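You operate a simulated robot arm through the tools that you are given. There is no shell and no other tool.

You run a simulated robot arm. Do the job below in one go: nothing can be reset, and whatever is moved stays where it is left.

JOB
Seal the bag in the sliding cup, then switch the sealer off.
Fine: seconds as the chart says; cup back at LOAD; WARM may stay lit.

The check looks at the end state, three seconds after you hand in, the way a careful person would. Anything else that was tipped, shoved, dropped, spilled or broken makes it a failure. Lids that push on must go on centred and level and be pressed home; caps that screw on are set level and turned clockwise until they are tight.

ROBOT AND FRAMES
A 6-joint arm with a fingered hand, fixed in place. Base frame: the origin is on the floor under the middle of its stand, x ahead of it, y to its left, z up. Readings come in m, degrees, newtons and seconds.
With the tool pointing down near the work surface it reaches from about 0.34 to 0.82 m from the base axis. Its first joint turns from -166.0 to 166.0 degrees. Payload 4 kg.
Tool frame: the origin (TCP) lies between the finger pads and is the grasp point; the fingertips stand 0.026 m ahead of it; z points along the fingers, y is the line along which they close. The gripper opens to 0.132 m; its body begins 0.073 m behind the TCP. The gripper is a hand of 5 fingers: y runs from the thumb to the fingers, the wrist lies at [0, 0, -0.239] in the tool frame.
Orientation is that of the tool frame in the base frame, as a unit quaternion [w, x, y, z]. With the fingers straight down and closing along the base's y, the tool's x points along the base's -x, its y along +y and its z along -z.

CONTROLS
- The arm moves only by the tool move_arm. Its argument "targets" is a list of rows, each a list of 2 entries, a list of its own where there are three numbers: the shift along the tool's x, y, z in m, then the turn, a rotation vector about the tool's x, y, z in degrees. In form: [[[x, y, z], [ax, ay, az]], ...]. A call has 1 to 20 rows; each row is the pose to reach, as a shift and turn from the pose commanded when the call began, along the tool's axes at that moment. Rows are played at 5 a second. More than 0.05 m and 8.6 degrees between two rows, and nothing of the call is played. Where a pose cannot be reached the arm comes as near as it can. A force on the tool above 90 N (or 10 N above the force at the start of the call, whichever is more), or a blocked arm, ends the call early, and 0.2 s more pass. In this call time passes only in rows, and 0.2 s behind the last. It gives the time, the measured TCP pose, the force on the tool (base axes), the opening and the grip force at its end, in the units of the frame above (readings bear some noise), with the torque about the TCP (base axes, N m) and any sound that the robot's microphone picked up.
- Cameras (640 x 400 px; columns grow to the right, rows downward): "scene" is fixed at [0.0345, -0.5011, 1.4464]; the picture's right is [0.88, -0.47, 0.00], its down [-0.12, -0.22, -0.97] and it looks along [0.45, 0.86, -0.25] (base axes); focal length 323 px, centre (320, 200). "wrist" rides on the gripper at [0.085, 0.002, -0.097] in the tool frame; the picture's right is [-0.02, 1.00, 0.00], its down [-0.75, -0.02, -0.66] and it looks along [-0.66, -0.01, 0.75] (tool axes); focal length 270 px, centre (320, 200). There is no depth. A picture from a camera that has moved, and an enlarged one, comes with that camera's place and axes in the base frame and with its lens. The place of the scene camera against the robot may be out by one fixed shift of up to 0.025 m in any direction.
- grab_frame(camera): a new picture of that camera. No time passes.
- move_fingers(finger1, finger2, finger3, finger4, thumb_bend): sets how far each is bent, from 0 (flat) to 1 (curled in); at 0.3 the hand is open as for a grip, at 0.7 the pads meet at the TCP. One left out holds its place. A second passes; each finger stops where it meets its share of the squeeze, and holds until it gets a number again. It is the only way to open and close the hand. It gives what a move gives, with no picture; readings hold the bend of each and the force on the fingers (four entries, about 0 where the hand has none), thumb and palm.
- zoom(camera, box): a new picture of the part [left, top, right, bottom] of that camera's present view, enlarged. No time passes.
- job_done(): hands the job in; it is judged then, once.

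Nothing tells you positions but the pictures and the camera data. Unless the task says otherwise, let go and move clear before handing in.

The tools are called after "Request:" as a command line: name --argument value ..., lists and objects as JSON in quotes. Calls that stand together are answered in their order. move_arm: Moves the arm, as the interface text tells. Its arguments: {"type":"object","properties":{"targets":{"type":"array"}},"required":["targets"]} The other tools are called the same way: move_fingers (finger1, finger2, finger3, finger4, thumb_bend) moves the fingers one by one; grab_frame (camera) takes a picture; zoom (camera, box) takes an enlarged picture of a part of a camera's view; job_done () hands the job in.

At the start:

```text
clock: 0.0
eef_pos: [0.2712, 0.2647, 1.3531]
ee_rot: [0.0, -0.001, 1.0, 0.0]
force: [-0.2, 0.0, 0.3]
wrist_torque: [-0.03, 0.02, 0.03]
gripper_width: 0.1316
finger_force: 0.0
shape: jaw
bend: [0.3, 0.3, 0.3, 0.3, 0.3]
finger forces: [0.0, 0.0, 0.0, 0.1, 0.0, 0.0]
```

scene: 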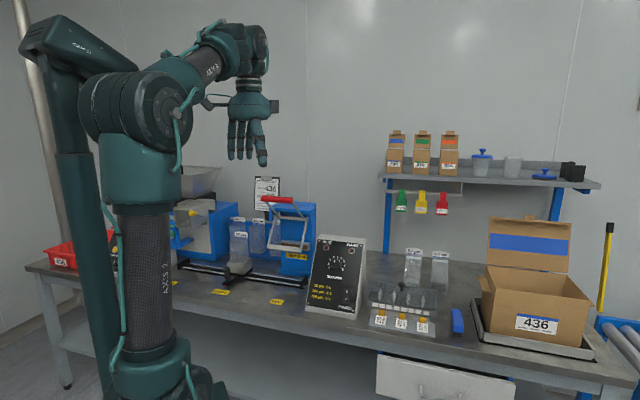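
wrist: 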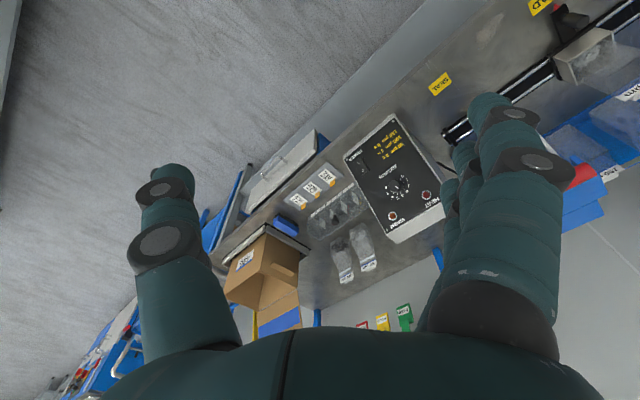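

I see a workbench with a sealer (blue machine with red-handled lever), a sliding cup with a bag on a rail, and a control panel with a dial and chart. I'll zoom in on the details before moving anything.

Request:
zoom --camera "scene" --box '[160, 160, 340, 320]'

Request:
zoom --camera "scene" --box '[290, 225, 380, 325]'

Request:
zoom --camera "scene" --box '[240, 165, 300, 215]'

Request:
zoom --camera "wrist" --box '[320, 90, 460, 250]'

Request:
zoom --camera "scene" --box '[360, 230, 480, 345]'

```text
2.50 times, centred on (250, 240) of scene
camera zoom: at [0.0345, -0.5011, 1.4464], right [0.88, -0.47, 0.0], down [-0.12, -0.22, -0.97], along [0.45, 0.86, -0.25], focal length 808 px, centre (495, 100)
```

zoom: 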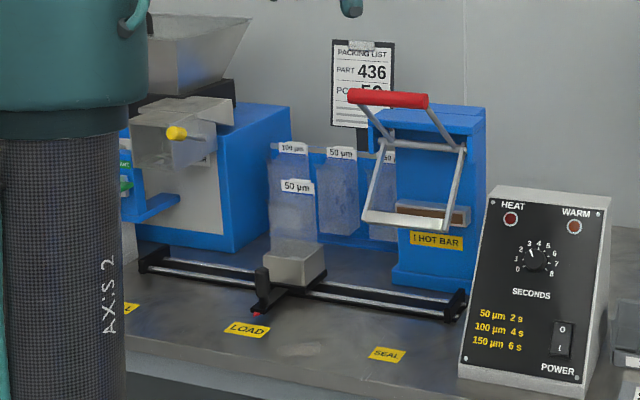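

```text
4.00 times, centred on (335, 275) of scene
camera zoom: at [0.0345, -0.5011, 1.4464], right [0.88, -0.47, 0.0], down [-0.12, -0.22, -0.97], along [0.45, 0.86, -0.25], focal length 1292 px, centre (260, -100)
```

zoom: 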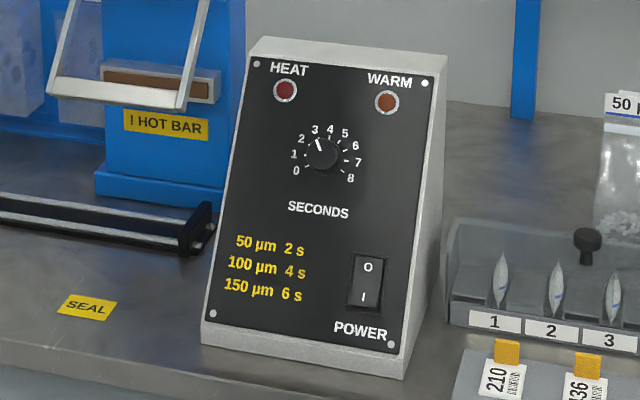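

```text
8.00 times, centred on (270, 190) of scene
camera zoom: at [0.0345, -0.5011, 1.4464], right [0.88, -0.47, 0.0], down [-0.12, -0.22, -0.97], along [0.45, 0.86, -0.25], focal length 2585 px, centre (720, 280)
```

zoom: 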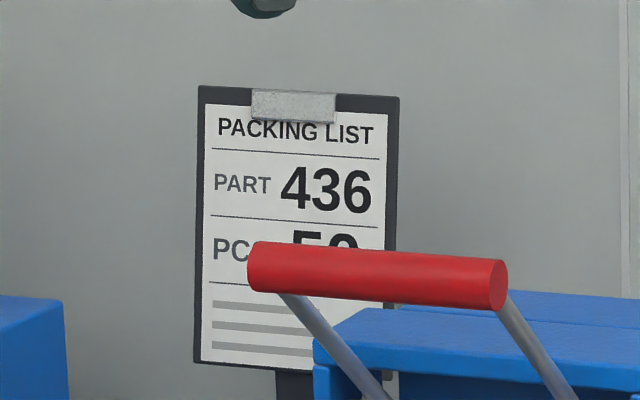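

```text
2.50 times, centred on (390, 170) of wrist
camera zoom: at [0.1861, 0.2651, 1.4501], right [0.02, 1.0, 0.0], down [0.75, -0.02, 0.66], along [0.66, -0.01, -0.75], focal length 676 px, centre (145, 275)
```

zoom: 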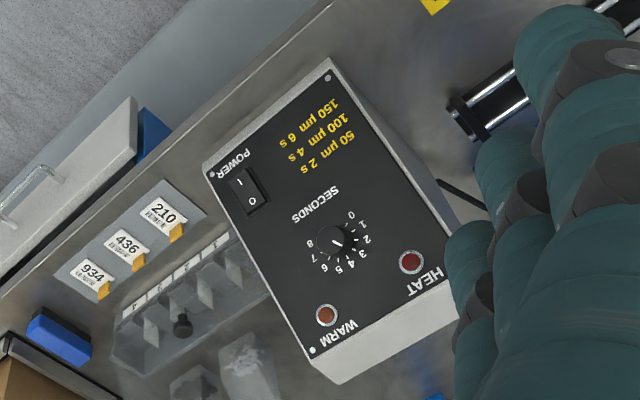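

```text
3.48 times, centred on (420, 288) of scene
camera zoom: at [0.0345, -0.5011, 1.4464], right [0.88, -0.47, 0.0], down [-0.12, -0.22, -0.97], along [0.45, 0.86, -0.25], focal length 1124 px, centre (-28, -104)
```

zoom: 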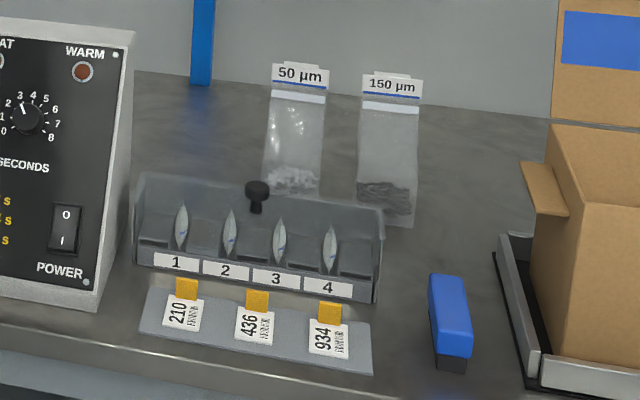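

I read the bag in the cup as 50 µm, so the chart gives 2 s; the dial points near 3 and the power rocker looks off. The bench seems turned about 45° to the base axes, so I'll turn the hand to face it and look with the wrist camera.

Request:
move_arm --targets '[[[0, 0, 0], [0, 0, -7.5]], [[0, 0, 0], [0, 0, -15]], [[0, 0, 0], [0, 0, -22.5]], [[0, 0, 0], [0, 0, -30]], [[0, 0, 0], [0, 0, -37.5]], [[0, 0, 0], [0, 0, -45]]]'

Request:
grab_frame --camera "wrist"

Request:
grab_frame --camera "scene"

```text
clock: 1.4
eef_pos: [0.2709, 0.264, 1.3525]
ee_rot: [0.0, -0.384, 0.924, 0.0]
force: [-0.1, 0.3, 0.3]
wrist_torque: [0.02, -0.01, 0.01]
gripper_width: 0.1317
finger_force: 0.0
shape: jaw
bend: [0.3, 0.3, 0.3, 0.3, 0.3]
finger forces: [0.1, 0.1, 0.0, 0.0, 0.1, 0.0]
```

```text
taken
camera wrist: at [0.21, 0.2045, 1.4501], right [-0.69, 0.72, 0.0], down [0.54, 0.52, 0.66], along [0.47, 0.46, -0.75], focal length 270 px, centre (320, 200)
```

wrist: 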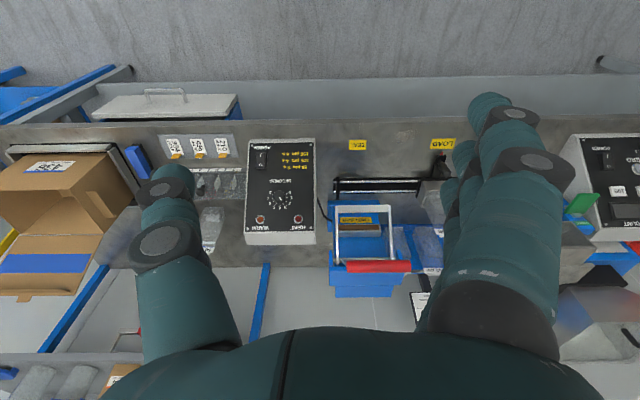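

```text
taken
```

scene: 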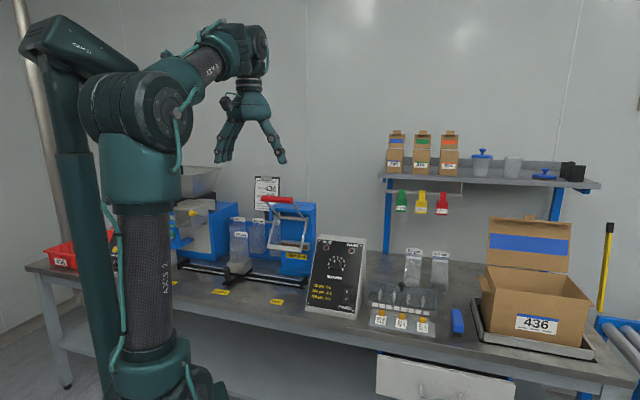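

The wrist view is now square with the bench (upside down). I'll slide the hand to the left over the cup side, still high, to see the cup and sealer clearly.

Request:
move_arm --targets '[[[0, 0.045, 0], [0, 0, 0]], [[0, 0.09, 0], [0, 0, 0]], [[0, 0.135, 0], [0, 0, 0]], [[0, 0.18, 0], [0, 0, 0]], [[0, 0.225, 0], [0, 0, 0]]]'

Request:
grab_frame --camera "wrist"

Request:
zoom --camera "wrist" --box '[160, 110, 400, 310]'

```text
clock: 2.8
eef_pos: [0.132, 0.4352, 1.333]
ee_rot: [-0.013, -0.365, 0.931, -0.02]
force: [-0.6, 0.0, -0.2]
wrist_torque: [-0.03, -0.08, -0.03]
gripper_width: 0.1317
finger_force: 0.1
shape: jaw
bend: [0.3, 0.3, 0.3, 0.3, 0.3]
finger forces: [0.0, 0.1, 0.1, 0.0, 0.1, 0.1]
stopped in row 5: the arm was blocked; the commanded pose is now the measured one
```

```text
taken
camera wrist: at [0.0697, 0.3822, 1.4332], right [-0.66, 0.75, -0.03], down [0.57, 0.53, 0.63], along [0.48, 0.4, -0.78], focal length 270 px, centre (320, 200)
```

wrist: 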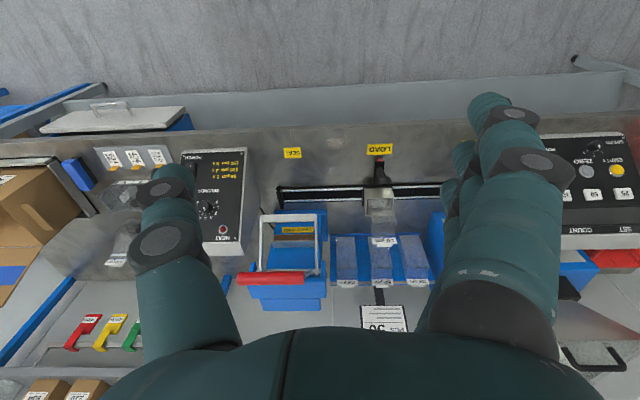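

```text
2.00 times, centred on (280, 210) of wrist
camera zoom: at [0.0697, 0.3822, 1.4332], right [-0.66, 0.75, -0.03], down [0.57, 0.53, 0.63], along [0.48, 0.4, -0.78], focal length 541 px, centre (400, 180)
```

zoom: 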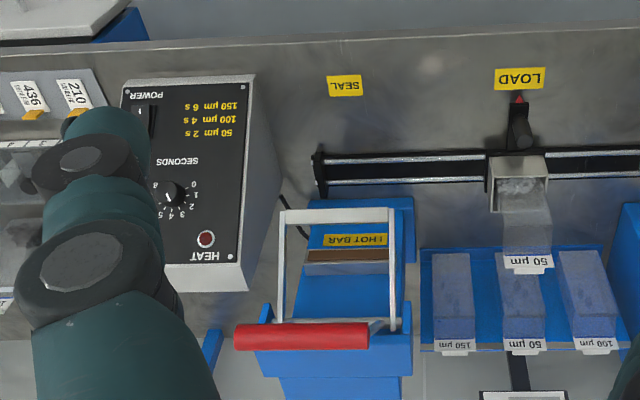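

Request:
zoom --camera "scene" --box '[215, 200, 315, 300]'

Request:
zoom --camera "wrist" --box '[330, 130, 450, 300]'

Request:
zoom --camera "wrist" --box '[180, 140, 260, 240]'

Request:
zoom --camera "scene" --box '[255, 180, 325, 295]'

Request:
grab_frame --camera "scene"

```text
4.00 times, centred on (265, 250) of scene
camera zoom: at [0.0345, -0.5011, 1.4464], right [0.88, -0.47, 0.0], down [-0.12, -0.22, -0.97], along [0.45, 0.86, -0.25], focal length 1292 px, centre (540, 0)
```

zoom: 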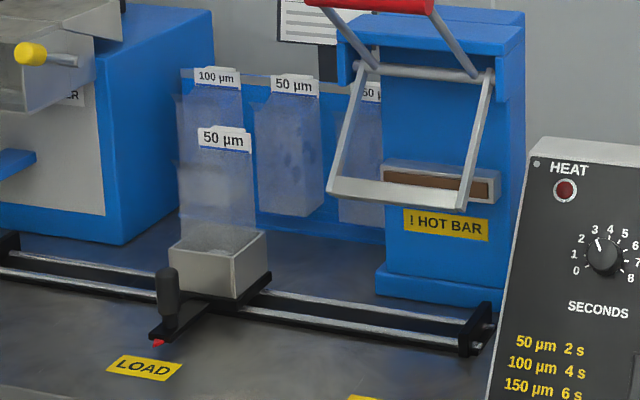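

```text
2.35 times, centred on (390, 215) of wrist
camera zoom: at [0.0697, 0.3822, 1.4332], right [-0.66, 0.75, -0.03], down [0.57, 0.53, 0.63], along [0.48, 0.4, -0.78], focal length 636 px, centre (155, 165)
```

zoom: 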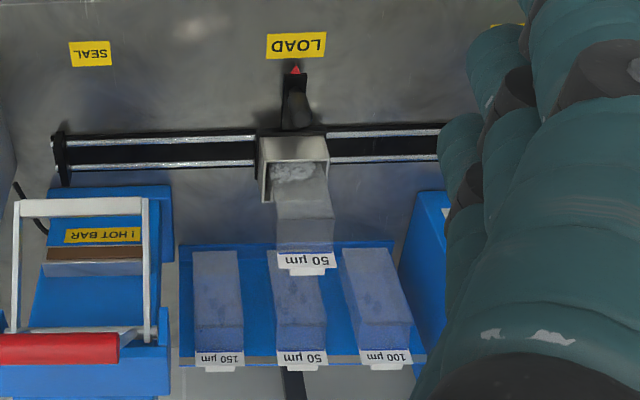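

```text
4.00 times, centred on (220, 190) of wrist
camera zoom: at [0.0697, 0.3822, 1.4332], right [-0.66, 0.75, -0.03], down [0.57, 0.53, 0.63], along [0.48, 0.4, -0.78], focal length 1081 px, centre (720, 240)
```

zoom: 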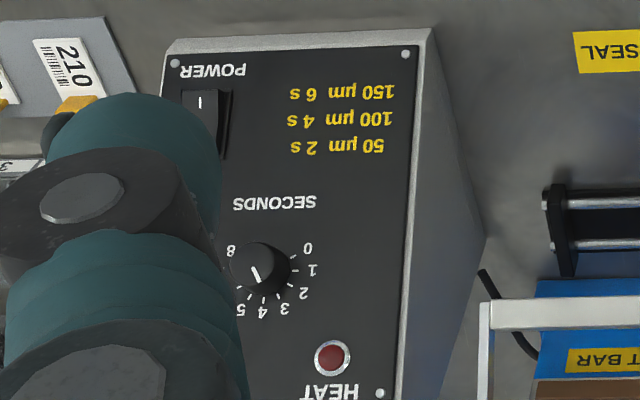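

```text
3.48 times, centred on (290, 238) of scene
camera zoom: at [0.0345, -0.5011, 1.4464], right [0.88, -0.47, 0.0], down [-0.12, -0.22, -0.97], along [0.45, 0.86, -0.25], focal length 1124 px, centre (424, 70)
```

zoom: 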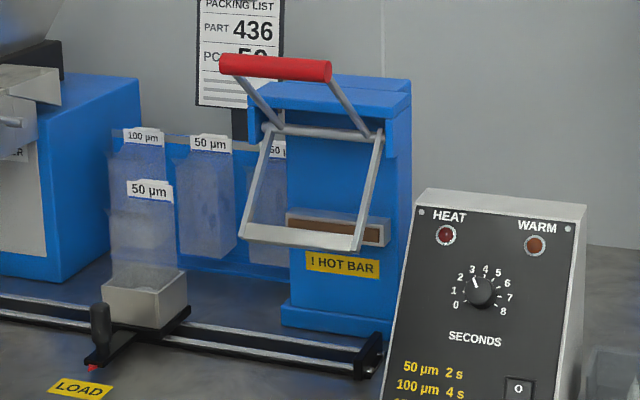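

```text
taken
```

scene: 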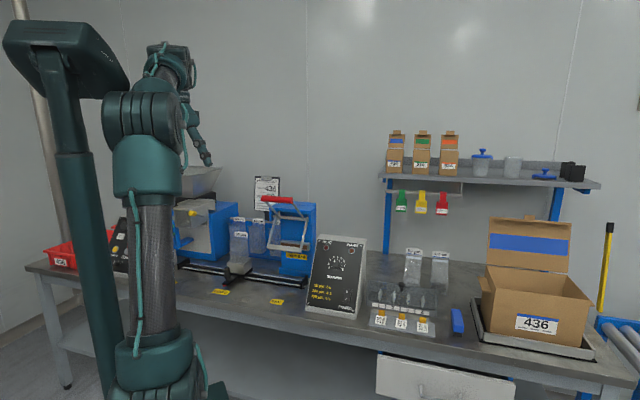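

The bag in the cup clearly reads 50 µm (2 s), and the hand is over the far left where the arm folded too tight. I'll restore the orientation and go to a hover in front of the control box to measure dial and rocker.

Request:
move_arm --targets '[[[-0.006, -0.04, 0.01], [-0.2, -0.3, -0.3]], [[-0.012, -0.08, 0.02], [-0.4, -0.6, -0.6]], [[-0.018, -0.12, 0.03], [-0.7, -1.0, -1.0]], [[-0.024, -0.16, 0.04], [-1.0, -1.4, -1.4]], [[-0.03, -0.2, 0.05], [-1.3, -1.8, -1.8]], [[-0.036, -0.24, 0.06], [-1.55, -2.25, -2.19]], [[-0.042, -0.28, 0.07], [-1.55, -2.25, -2.19]], [[-0.05, -0.315, 0.08], [-1.55, -2.25, -2.19]]]'

Request:
grab_frame --camera "wrist"

```text
clock: 4.6
eef_pos: [0.3815, 0.2365, 1.2587]
ee_rot: [0.0, -0.386, 0.922, 0.001]
force: [-0.3, -0.5, -0.1]
wrist_torque: [0.01, 0.0, 0.0]
gripper_width: 0.1321
finger_force: 0.1
shape: jaw
bend: [0.3, 0.3, 0.3, 0.3, 0.3]
finger forces: [0.0, 0.0, 0.0, 0.1, 0.0, 0.1]
```

```text
taken
camera wrist: at [0.3206, 0.1751, 1.3563], right [-0.7, 0.72, 0.0], down [0.54, 0.53, 0.66], along [0.47, 0.46, -0.75], focal length 270 px, centre (320, 200)
```

wrist: 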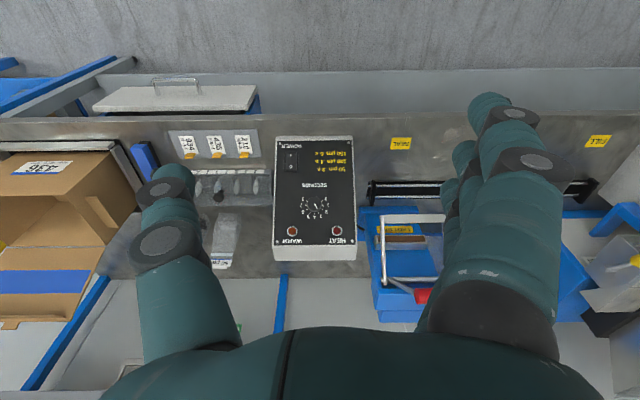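

Request:
zoom --camera "wrist" --box '[260, 125, 380, 275]'

Request:
zoom --camera "wrist" --box '[360, 170, 460, 320]'

Request:
move_arm --targets '[[[0.0, 0, 0.03], [0, 0, 0]], [[0, 0, 0.06], [0, 0, 0]], [[0, 0, 0.09], [0, 0, 0]], [[0, 0, 0.12], [0, 0, 0]]]'

Request:
grab_frame --camera "wrist"

Request:
zoom --camera "wrist" --box '[240, 125, 400, 325]'

```text
2.67 times, centred on (320, 200) of wrist
camera zoom: at [0.3206, 0.1751, 1.3563], right [-0.7, 0.72, 0.0], down [0.54, 0.53, 0.66], along [0.47, 0.46, -0.75], focal length 721 px, centre (320, 200)
```

zoom: 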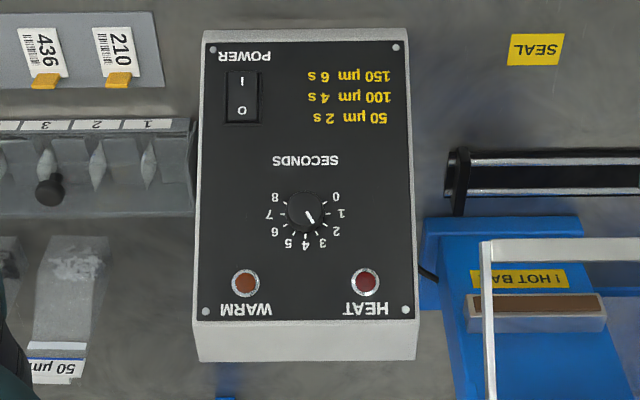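

```text
2.67 times, centred on (410, 245) of wrist
camera zoom: at [0.3206, 0.1751, 1.3563], right [-0.7, 0.72, 0.0], down [0.54, 0.53, 0.66], along [0.47, 0.46, -0.75], focal length 721 px, centre (80, 80)
```

zoom: 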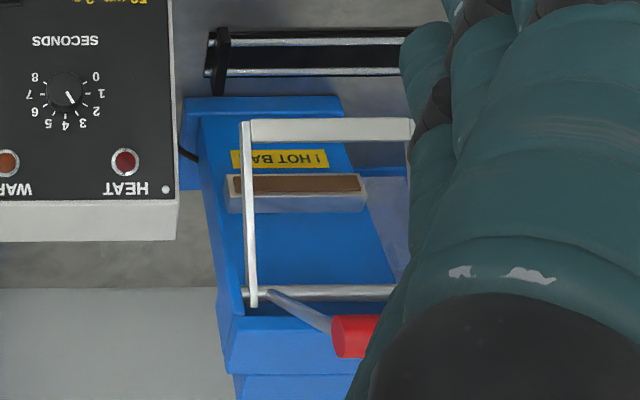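

```text
clock: 5.6
eef_pos: [0.38, 0.2351, 1.1384]
ee_rot: [-0.001, -0.386, 0.922, 0.0]
force: [-0.7, 0.1, -0.1]
wrist_torque: [0.02, -0.01, 0.0]
gripper_width: 0.1318
finger_force: 0.1
shape: jaw
bend: [0.3, 0.3, 0.3, 0.3, 0.3]
finger forces: [0.0, 0.0, 0.0, 0.0, 0.1, 0.1]
```

```text
taken
camera wrist: at [0.3189, 0.1755, 1.2359], right [-0.7, 0.72, 0.0], down [0.54, 0.52, 0.66], along [0.47, 0.46, -0.75], focal length 270 px, centre (320, 200)
```

wrist: 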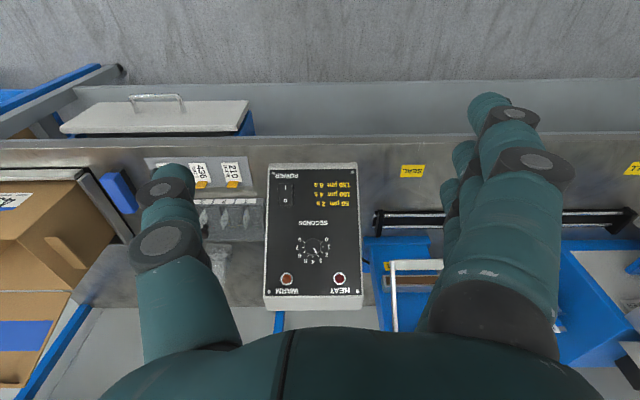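

```text
2.00 times, centred on (320, 225) of wrist
camera zoom: at [0.3189, 0.1755, 1.2359], right [-0.7, 0.72, 0.0], down [0.54, 0.52, 0.66], along [0.47, 0.46, -0.75], focal length 541 px, centre (320, 150)
```

zoom: 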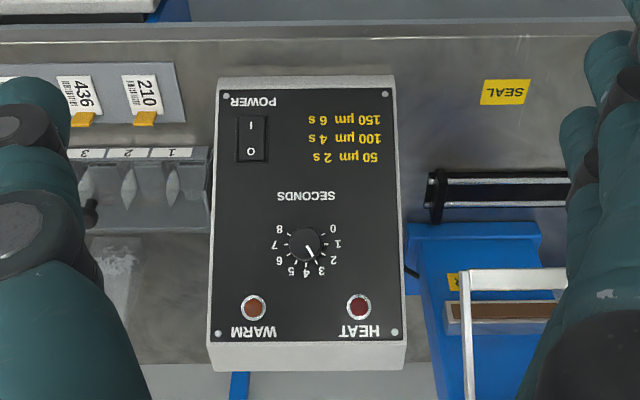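

I place the knob near (u 0.12 right, 0.76 deep, z 0.91) and the panel leaning back about 33°. I'll tilt the hand so it faces the panel squarely from about 15 cm away and look closely at the dial and rocker.

Request:
move_arm --targets '[[[-0.02, -0.002, 0.015], [0, -7.1, 0]], [[-0.045, -0.004, 0.034], [0, -14.2, 0]], [[-0.07, -0.006, 0.053], [0, -21.3, 0]], [[-0.095, -0.008, 0.072], [0, -28.5, 0]], [[-0.12, -0.01, 0.091], [0, -35.6, 0]], [[-0.145, -0.012, 0.11], [0, -42.7, 0]], [[-0.17, -0.014, 0.13], [0, -49.8, 0]], [[-0.195, -0.0165, 0.15], [0, -57, 0]]]'

Request:
grab_frame --camera "wrist"

Request:
grab_frame --camera "scene"

```text
clock: 7.4
eef_pos: [0.5287, 0.3647, 0.9888]
ee_rot: [0.44, -0.338, 0.811, 0.184]
force: [-0.8, -0.3, -0.2]
wrist_torque: [-0.01, 0.02, 0.0]
gripper_width: 0.1316
finger_force: 0.0
shape: jaw
bend: [0.3, 0.3, 0.3, 0.3, 0.3]
finger forces: [0.1, 0.1, 0.0, 0.0, 0.1, 0.0]
```

```text
taken
camera wrist: at [0.4373, 0.2734, 0.9703], right [-0.7, 0.71, 0.02], down [-0.09, -0.11, 0.99], along [0.71, 0.69, 0.14], focal length 270 px, centre (320, 200)
```

wrist: 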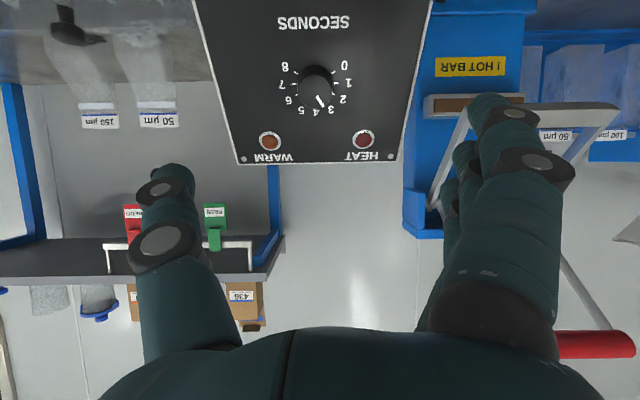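

```text
taken
```

scene: 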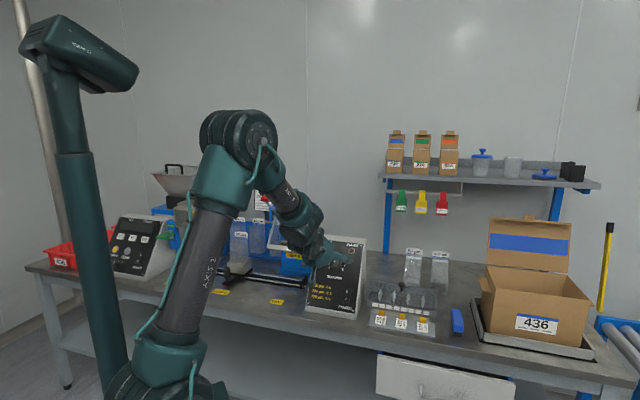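

Request:
zoom --camera "wrist" --box '[260, 40, 380, 160]'

Request:
zoom --camera "wrist" --box '[400, 0, 640, 400]'

Request:
zoom --camera "scene" --box '[250, 170, 390, 330]'

```text
3.33 times, centred on (320, 100) of wrist
camera zoom: at [0.4373, 0.2734, 0.9703], right [-0.7, 0.71, 0.02], down [-0.09, -0.11, 0.99], along [0.71, 0.69, 0.14], focal length 901 px, centre (320, 533)
```

zoom: 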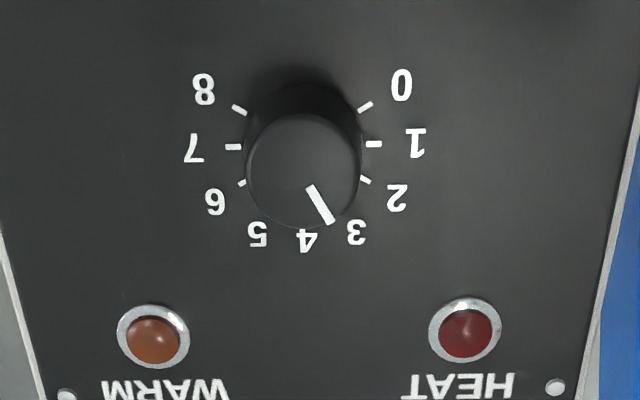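

```text
1.00 times, centred on (520, 200) of wrist (not enlarged: the box is as wide or as high as the picture)
camera zoom: at [0.4373, 0.2734, 0.9703], right [-0.7, 0.71, 0.02], down [-0.09, -0.11, 0.99], along [0.71, 0.69, 0.14], focal length 270 px, centre (120, 200)
```

zoom: 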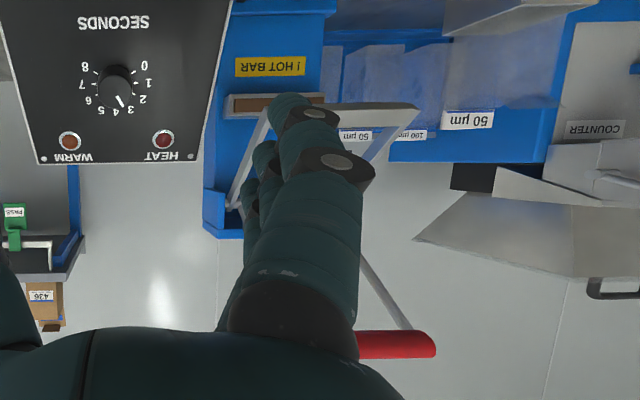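

```text
2.50 times, centred on (320, 250) of scene
camera zoom: at [0.0345, -0.5011, 1.4464], right [0.88, -0.47, 0.0], down [-0.12, -0.22, -0.97], along [0.45, 0.86, -0.25], focal length 808 px, centre (320, 75)
```

zoom: 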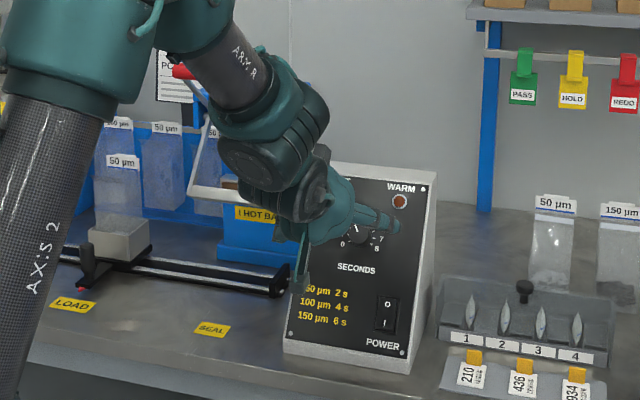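

The dial points at 3 and each second is 30° apart, so it needs about 30° counter-clockwise to reach 2. I'll slide down along the panel face to see the rocker head-on.

Request:
move_arm --targets '[[[0.03, -0.01, 0], [0, 0, 0]], [[0.06, -0.02, 0], [0, 0, 0]], [[0.09, -0.03, 0], [0, 0, 0]]]'

Request:
grab_frame --camera "wrist"

Request:
zoom --camera "wrist" --box '[220, 0, 460, 200]'

```text
clock: 8.2
eef_pos: [0.5139, 0.3082, 0.9134]
ee_rot: [0.44, -0.338, 0.811, 0.184]
force: [0.1, -0.2, -0.7]
wrist_torque: [-0.01, 0.0, -0.01]
gripper_width: 0.1319
finger_force: 0.0
shape: jaw
bend: [0.3, 0.3, 0.3, 0.3, 0.3]
finger forces: [0.1, 0.0, 0.1, 0.0, 0.1, 0.0]
```

```text
taken
camera wrist: at [0.4232, 0.2174, 0.8957], right [-0.7, 0.71, 0.02], down [-0.09, -0.11, 0.99], along [0.71, 0.69, 0.14], focal length 270 px, centre (320, 200)
```

wrist: 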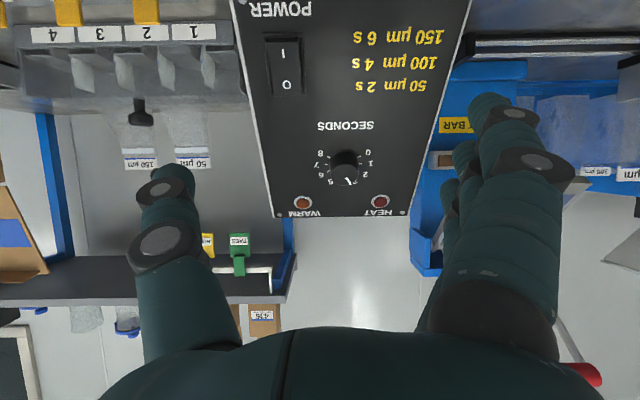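

```text
2.00 times, centred on (340, 100) of wrist
camera zoom: at [0.4232, 0.2174, 0.8957], right [-0.7, 0.71, 0.02], down [-0.09, -0.11, 0.99], along [0.71, 0.69, 0.14], focal length 541 px, centre (280, 400)
```

zoom: 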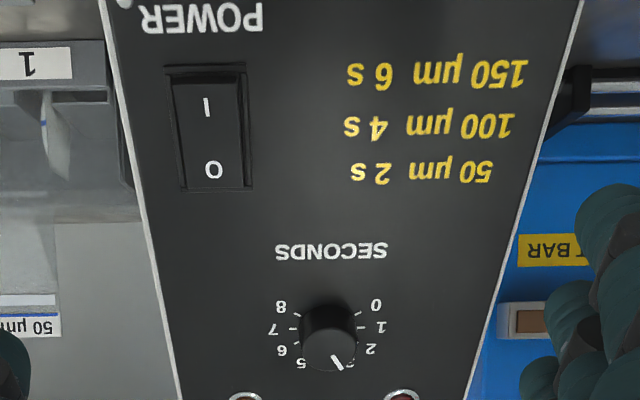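

The rocker is seen head-on with O above and I below; it looks to be off. Before touching anything I'll find out which finger is which by curling finger 1.

Request:
move_fingers --finger1 1.0

Request:
grab_frame --camera "wrist"

Request:
move_fingers --finger4 1.0

Request:
grab_frame --camera "wrist"

Request:
zoom --camera "scene" --box '[250, 200, 390, 330]'

```text
clock: 9.2
eef_pos: [0.5148, 0.3069, 0.9128]
ee_rot: [0.44, -0.339, 0.811, 0.185]
force: [-0.6, -0.7, -0.5]
wrist_torque: [0.01, 0.01, 0.01]
gripper_width: 0.0649
finger_force: 0.2
shape: fingers
bend: [1.0, 0.3, 0.3, 0.3, 0.3]
finger forces: [0.0, 0.1, 0.0, 0.1, 0.0, 0.0]
```

```text
taken
camera wrist: at [0.4231, 0.2175, 0.8959], right [-0.7, 0.71, 0.02], down [-0.09, -0.11, 0.99], along [0.71, 0.69, 0.14], focal length 270 px, centre (320, 200)
```

wrist: 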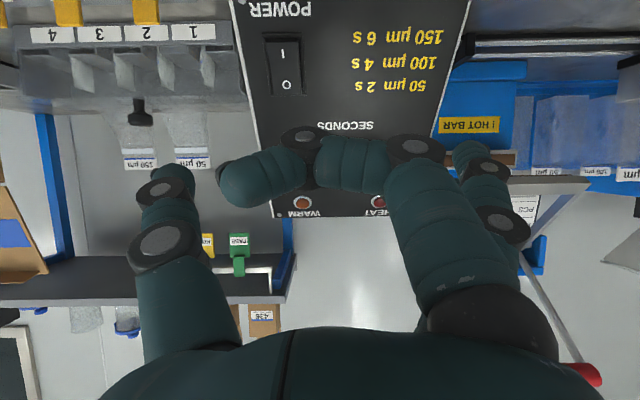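

```text
clock: 10.2
eef_pos: [0.5142, 0.3074, 0.9127]
ee_rot: [0.439, -0.339, 0.811, 0.184]
force: [-0.1, -0.7, -1.0]
wrist_torque: [0.01, -0.02, 0.03]
gripper_width: 0.0646
finger_force: 0.0
shape: fingers
bend: [1.0, 0.3, 0.3, 1.0, 0.3]
finger forces: [0.0, 0.1, 0.1, 0.0, 0.0, 0.0]
```

```text
taken
camera wrist: at [0.4231, 0.2175, 0.8959], right [-0.7, 0.71, 0.02], down [-0.09, -0.11, 0.99], along [0.71, 0.69, 0.14], focal length 270 px, centre (320, 200)
```

wrist: 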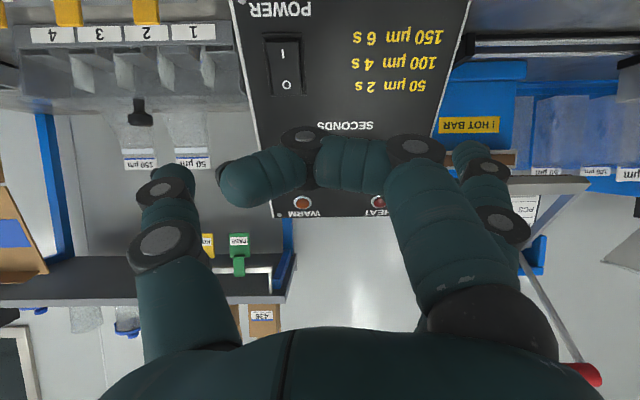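

```text
3.08 times, centred on (320, 265) of scene
camera zoom: at [0.0345, -0.5011, 1.4464], right [0.88, -0.47, 0.0], down [-0.12, -0.22, -0.97], along [0.45, 0.86, -0.25], focal length 994 px, centre (320, 0)
```

zoom: 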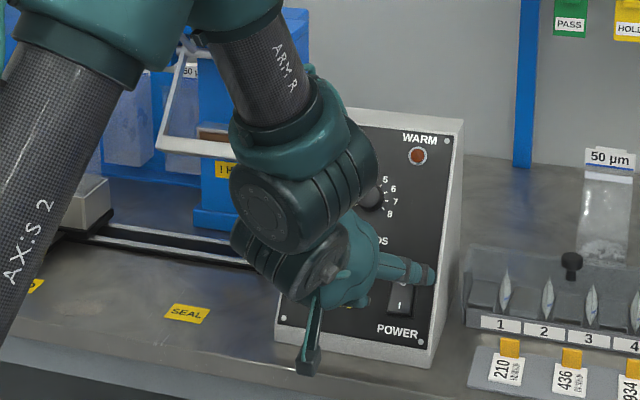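

Finger 1 is the one nearest the camera (lowest when the hand faces the panel). I'll make a pointing shape: finger 1 at 0.7, the others curled, and look at it.

Request:
move_fingers --finger1 0.7 --finger2 1.0 --finger3 1.0 --finger4 1.0

Request:
grab_frame --camera "wrist"

Request:
zoom --camera "scene" --box '[270, 220, 370, 320]'

```text
clock: 11.2
eef_pos: [0.5148, 0.3088, 0.9132]
ee_rot: [0.439, -0.339, 0.811, 0.184]
force: [-0.3, 0.3, 0.0]
wrist_torque: [-0.03, 0.01, 0.0]
gripper_width: 0.0758
finger_force: 0.0
shape: fingers
bend: [0.7, 1.0, 1.0, 1.0, 0.3]
finger forces: [0.0, 0.0, 0.0, 0.0, 0.1, 0.1]
```

```text
taken
camera wrist: at [0.4231, 0.2175, 0.8959], right [-0.7, 0.71, 0.02], down [-0.09, -0.11, 0.99], along [0.71, 0.69, 0.14], focal length 270 px, centre (320, 200)
```

wrist: 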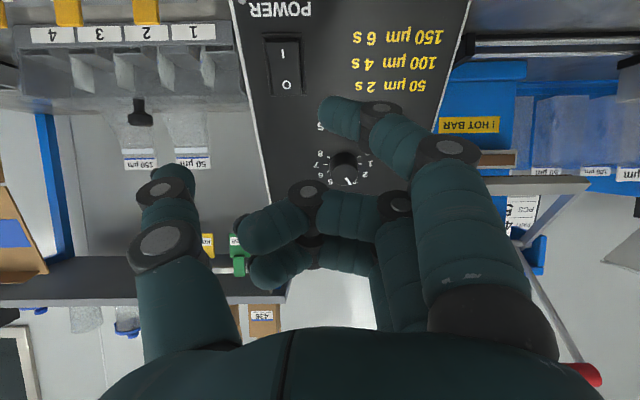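

```text
4.00 times, centred on (320, 270) of scene
camera zoom: at [0.0345, -0.5011, 1.4464], right [0.88, -0.47, 0.0], down [-0.12, -0.22, -0.97], along [0.45, 0.86, -0.25], focal length 1292 px, centre (320, -80)
```

zoom: 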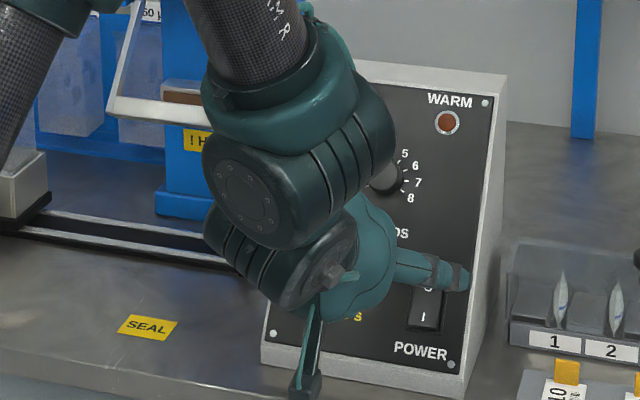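

Request:
move_fingers --finger1 0.45

Request:
grab_frame --camera "wrist"

Request:
zoom --camera "scene" --box '[270, 220, 370, 320]'

```text
clock: 12.2
eef_pos: [0.5137, 0.3082, 0.9144]
ee_rot: [0.439, -0.339, 0.811, 0.184]
force: [-0.4, -0.7, 0.4]
wrist_torque: [0.0, 0.0, 0.01]
gripper_width: 0.1147
finger_force: 0.0
shape: fingers
bend: [0.45, 1.0, 1.0, 1.0, 0.3]
finger forces: [0.1, 0.1, 0.1, 0.0, 0.1, 0.0]
```

```text
taken
camera wrist: at [0.4231, 0.2175, 0.8959], right [-0.7, 0.71, 0.02], down [-0.09, -0.11, 0.99], along [0.71, 0.69, 0.14], focal length 270 px, centre (320, 200)
```

wrist: 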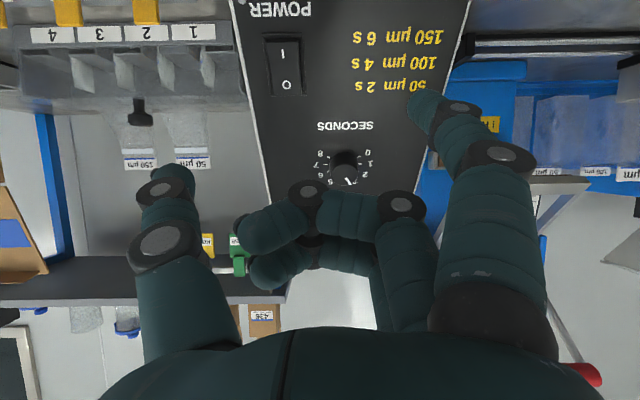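

```text
4.00 times, centred on (320, 270) of scene
camera zoom: at [0.0345, -0.5011, 1.4464], right [0.88, -0.47, 0.0], down [-0.12, -0.22, -0.97], along [0.45, 0.86, -0.25], focal length 1292 px, centre (320, -80)
```

zoom: 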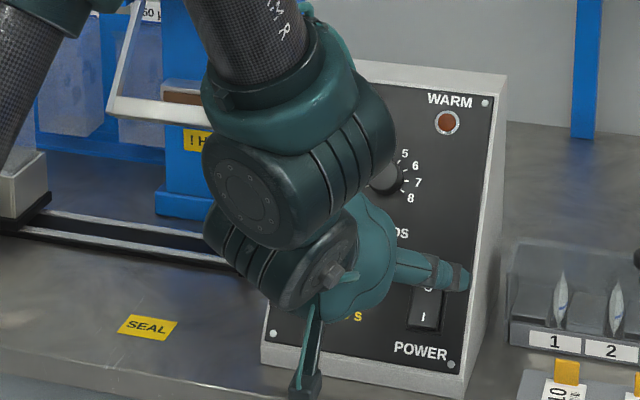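

Finger shape is clear: a half-bent finger's tip sits about 4.4 cm ahead of the TCP, and curled fingers stay well behind. I'll form a three-point pinch (thumb with fingers 2 and 3) and pre-position in line with the dial knob, about 8 cm off.

Request:
move_fingers --finger1 1.0 --finger2 0.6 --finger3 0.6 --finger4 1.0 --thumb_bend 0.6

Request:
move_arm --targets '[[[-0.023, 0.006, 0.004], [0, 0, 0]], [[-0.046, 0.012, 0.008], [0, 0, 0]], [[-0.069, 0.018, 0.012], [0, 0, 0]], [[-0.0918, 0.0245, 0.018], [0, 0, 0]]]'

Request:
grab_frame --camera "wrist"

Request:
zoom --camera "wrist" --box '[220, 60, 440, 240]'

```text
clock: 13.2
eef_pos: [0.5157, 0.3077, 0.9141]
ee_rot: [0.439, -0.34, 0.811, 0.184]
force: [0.5, 0.5, -0.1]
wrist_torque: [-0.01, 0.0, -0.01]
gripper_width: 0.0479
finger_force: 0.2
shape: fingers
bend: [1.0, 0.6, 0.6, 1.0, 0.6]
finger forces: [0.1, 0.0, 0.0, 0.0, 0.0, 0.1]
```

```text
clock: 14.2
eef_pos: [0.5433, 0.3716, 0.9802]
ee_rot: [0.44, -0.339, 0.811, 0.184]
force: [0.2, 0.3, 0.3]
wrist_torque: [-0.01, -0.03, -0.01]
gripper_width: 0.0481
finger_force: 0.0
shape: fingers
bend: [1.0, 0.6, 0.6, 1.0, 0.6]
finger forces: [0.0, 0.0, 0.0, 0.0, 0.0, 0.0]
```

```text
taken
camera wrist: at [0.4518, 0.2813, 0.9625], right [-0.7, 0.71, 0.02], down [-0.09, -0.11, 0.99], along [0.71, 0.69, 0.14], focal length 270 px, centre (320, 200)
```

wrist: 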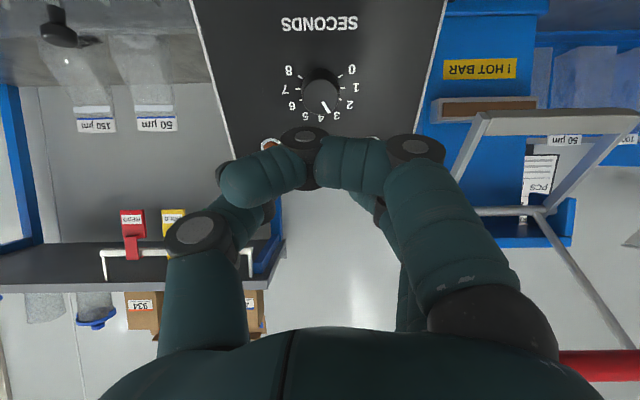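

```text
2.22 times, centred on (330, 150) of wrist
camera zoom: at [0.4518, 0.2813, 0.9625], right [-0.7, 0.71, 0.02], down [-0.09, -0.11, 0.99], along [0.71, 0.69, 0.14], focal length 601 px, centre (298, 311)
```

zoom: 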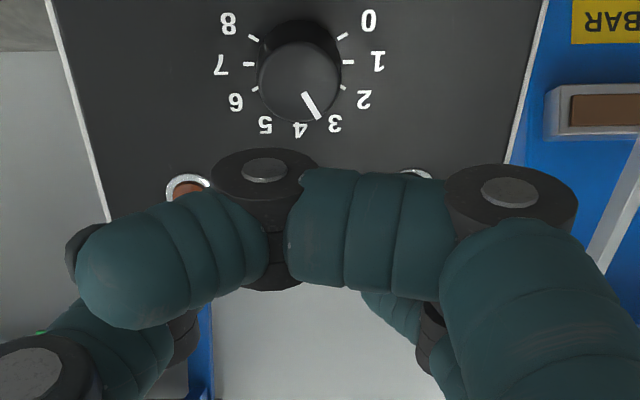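

The knob is centred on the tool axis, about 13 cm ahead. I'll use all four fingers at 0.6 (so finger 1 doesn't block the view) and advance along the axis.

Request:
move_fingers --finger1 0.6 --finger2 0.6 --finger3 0.6 --finger4 0.6 --thumb_bend 0.6

Request:
move_arm --targets '[[[0, 0, 0.025], [0, 0, 0]], [[0, 0, 0.05], [0, 0, 0]], [[0, 0, 0.072], [0, 0, 0]]]'

Request:
grab_frame --camera "wrist"

Request:
zoom --camera "wrist" --box '[220, 60, 420, 240]'

Request:
zoom --camera "scene" --box '[270, 200, 390, 320]'

```text
clock: 15.2
eef_pos: [0.543, 0.3712, 0.9797]
ee_rot: [0.44, -0.338, 0.811, 0.184]
force: [-0.5, -0.3, -0.6]
wrist_torque: [-0.01, 0.02, 0.0]
gripper_width: 0.0457
finger_force: 0.0
shape: fingers
bend: [0.6, 0.6, 0.6, 0.6, 0.6]
finger forces: [0.1, 0.0, 0.1, 0.0, 0.0, 0.1]
```

```text
clock: 16.0
eef_pos: [0.5861, 0.4129, 0.9398]
ee_rot: [0.439, -0.34, 0.811, 0.185]
force: [-0.3, 0.0, 0.3]
wrist_torque: [0.01, 0.02, -0.03]
gripper_width: 0.0454
finger_force: 0.1
shape: fingers
bend: [0.6, 0.6, 0.6, 0.6, 0.6]
finger forces: [0.0, 0.0, 0.0, 0.0, 0.0, 0.0]
```

```text
taken
camera wrist: at [0.495, 0.3233, 0.9232], right [-0.7, 0.71, 0.02], down [-0.09, -0.11, 0.99], along [0.71, 0.69, 0.14], focal length 270 px, centre (320, 200)
```

wrist: 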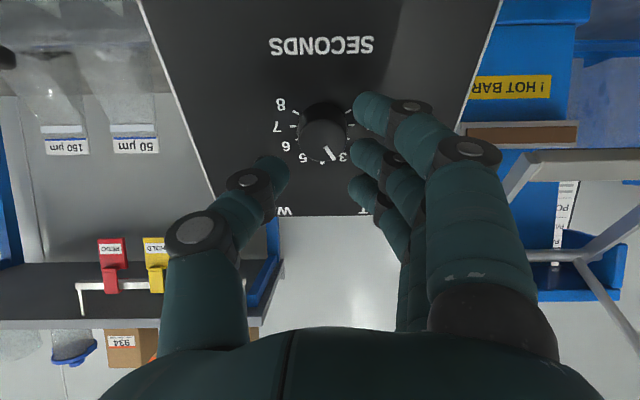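

```text
2.22 times, centred on (320, 150) of wrist
camera zoom: at [0.495, 0.3233, 0.9232], right [-0.7, 0.71, 0.02], down [-0.09, -0.11, 0.99], along [0.71, 0.69, 0.14], focal length 601 px, centre (320, 311)
```

zoom: 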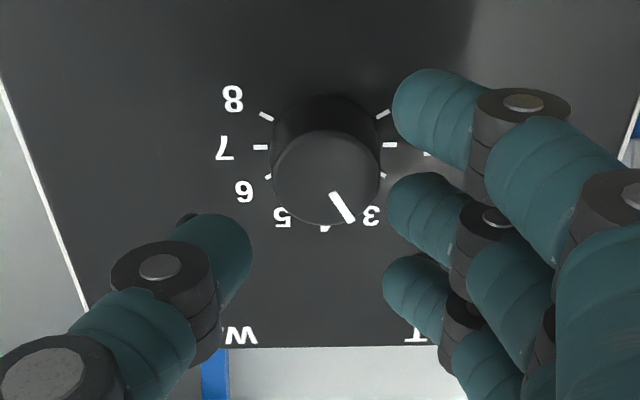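

```text
3.33 times, centred on (330, 260) of scene
camera zoom: at [0.0345, -0.5011, 1.4464], right [0.88, -0.47, 0.0], down [-0.12, -0.22, -0.97], along [0.45, 0.86, -0.25], focal length 1077 px, centre (287, 0)
```

zoom: 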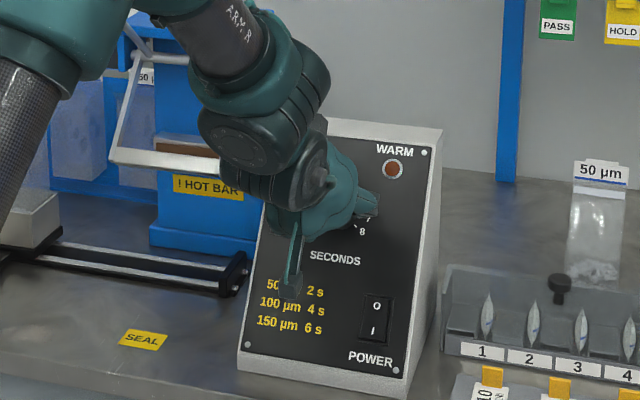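

The pinch straddles the knob's line nicely, with the knob about 2 mm toward the finger side. I'll open slightly to 0.55, correct the 2 mm and advance until the tips are around the knob.

Request:
move_fingers --finger1 0.55 --finger2 0.55 --finger3 0.55 --finger4 0.55 --thumb_bend 0.55

Request:
move_arm --targets '[[[0, 0.001, 0.015], [0, 0, 0]], [[0, 0.0018, 0.028], [0, 0, 0]], [[0, 0.0018, 0.035], [0, 0, 0]], [[0, 0.0018, 0.04], [0, 0, 0]]]'

Request:
zoom --camera "wrist" --box '[220, 80, 420, 260]'

Request:
zoom --camera "scene" --box '[300, 220, 380, 300]'

```text
clock: 17.0
eef_pos: [0.5861, 0.4136, 0.9411]
ee_rot: [0.439, -0.339, 0.812, 0.184]
force: [0.1, 0.0, 0.2]
wrist_torque: [0.01, -0.02, -0.01]
gripper_width: 0.0589
finger_force: 0.1
shape: fingers
bend: [0.55, 0.55, 0.55, 0.55, 0.55]
finger forces: [0.0, 0.1, 0.0, 0.1, 0.0, 0.1]
```

```text
clock: 18.0
eef_pos: [0.6087, 0.4398, 0.9178]
ee_rot: [0.439, -0.339, 0.811, 0.185]
force: [-7.2, -6.5, 5.3]
wrist_torque: [-0.16, 0.17, -0.03]
gripper_width: 0.0589
finger_force: 5.9
shape: fingers
bend: [0.56, 0.55, 0.55, 0.55, 0.55]
finger forces: [5.5, 0.0, 0.0, 0.1, 5.5, 0.0]
```

```text
2.22 times, centred on (320, 170) of wrist
camera zoom: at [0.5169, 0.3487, 0.902], right [-0.7, 0.71, 0.02], down [-0.09, -0.11, 0.99], along [0.71, 0.69, 0.14], focal length 601 px, centre (320, 267)
```

zoom: 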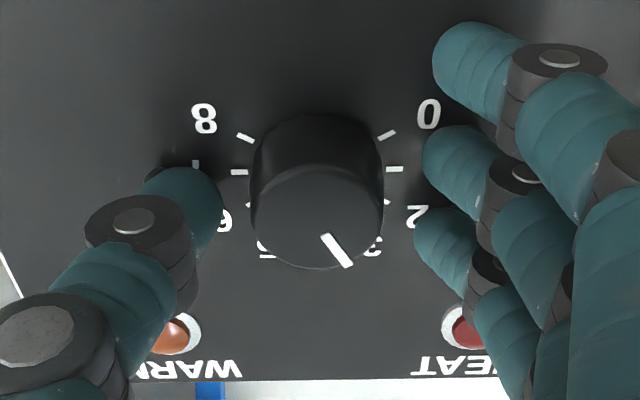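

```text
5.00 times, centred on (340, 260) of scene
camera zoom: at [0.0345, -0.5011, 1.4464], right [0.88, -0.47, 0.0], down [-0.12, -0.22, -0.97], along [0.45, 0.86, -0.25], focal length 1615 px, centre (220, -100)
```

zoom: 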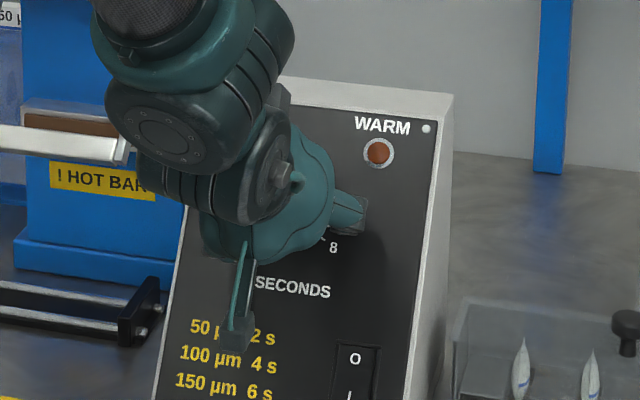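

Finger 1 and the thumb touched the panel face lightly, so I back off 4 mm and tip the hand 3° to match the face, then close on the knob.

Request:
move_arm --targets '[[[0, 0, -0.004], [0, 0, 0]], [[0, 0, -0.004], [0, 3, 0]]]'

Request:
move_fingers --finger1 0.6 --finger2 0.63 --finger3 0.63 --finger4 0.6 --thumb_bend 0.63

Request:
zoom --camera "wrist" --box '[220, 80, 420, 260]'

```text
clock: 18.6
eef_pos: [0.6068, 0.4359, 0.9223]
ee_rot: [0.418, -0.344, 0.822, 0.176]
force: [-0.3, -0.1, 0.0]
wrist_torque: [-0.02, 0.0, 0.0]
gripper_width: 0.0596
finger_force: 0.0
shape: fingers
bend: [0.55, 0.55, 0.55, 0.55, 0.55]
finger forces: [0.0, 0.0, 0.1, 0.1, 0.0, 0.0]
```

```text
clock: 19.6
eef_pos: [0.606, 0.4362, 0.9205]
ee_rot: [0.418, -0.343, 0.823, 0.175]
force: [2.1, -1.4, 0.0]
wrist_torque: [-0.01, -0.06, -0.06]
gripper_width: 0.0442
finger_force: 0.9
shape: fingers
bend: [0.6, 0.62, 0.63, 0.6, 0.62]
finger forces: [0.1, 0.3, 0.0, 0.0, 2.3, 0.0]
```

```text
2.22 times, centred on (320, 170) of wrist
camera zoom: at [0.5145, 0.3459, 0.9104], right [-0.7, 0.71, 0.02], down [-0.05, -0.07, 1.0], along [0.71, 0.7, 0.09], focal length 601 px, centre (320, 267)
```

zoom: 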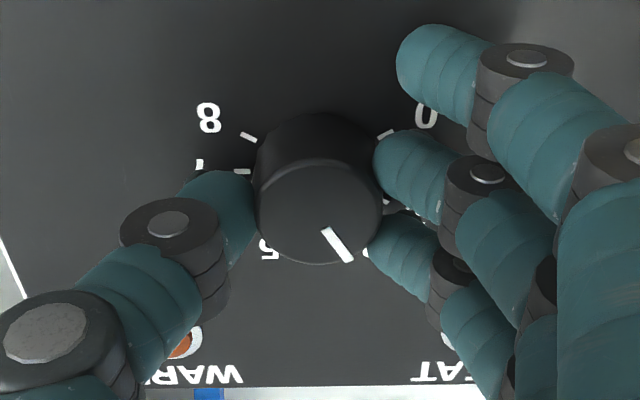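

The thumb and finger 2 just touch the knob sides. I'll advance 5 mm deeper along the axis and squeeze.

Request:
move_arm --targets '[[[0, 0, 0.003], [0, 0, 0]], [[0, 0, 0.005], [0, 0, 0]]]'

Request:
move_fingers --finger2 0.68 --finger3 0.68 --thumb_bend 0.68

Request:
zoom --camera "wrist" --box '[220, 80, 420, 260]'

```text
clock: 20.2
eef_pos: [0.6086, 0.4395, 0.9188]
ee_rot: [0.418, -0.344, 0.822, 0.176]
force: [-0.1, -3.5, 1.5]
wrist_torque: [0.0, -0.05, -0.02]
gripper_width: 0.0442
finger_force: 2.5
shape: fingers
bend: [0.6, 0.62, 0.63, 0.6, 0.62]
finger forces: [0.0, 0.7, 0.0, 1.3, 3.7, 0.0]
```

```text
clock: 21.2
eef_pos: [0.6094, 0.4387, 0.9183]
ee_rot: [0.418, -0.344, 0.822, 0.176]
force: [0.7, -3.7, 2.3]
wrist_torque: [0.06, -0.07, 0.04]
gripper_width: 0.0437
finger_force: 8.9
shape: fingers
bend: [0.6, 0.63, 0.64, 0.6, 0.65]
finger forces: [0.1, 3.6, 2.5, 3.0, 8.9, 0.0]
```

```text
2.22 times, centred on (320, 170) of wrist
camera zoom: at [0.5172, 0.3487, 0.9077], right [-0.7, 0.71, 0.02], down [-0.05, -0.07, 1.0], along [0.71, 0.7, 0.09], focal length 601 px, centre (320, 267)
```

zoom: 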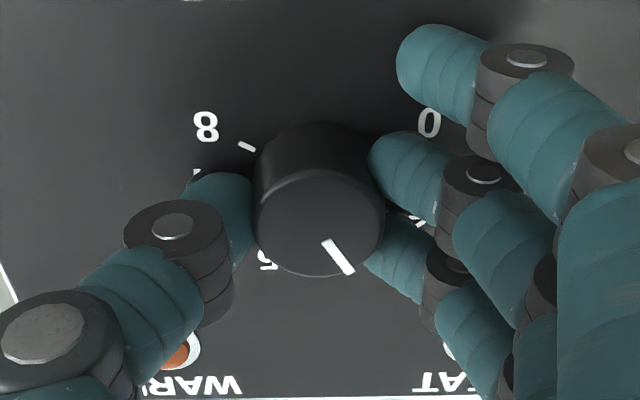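

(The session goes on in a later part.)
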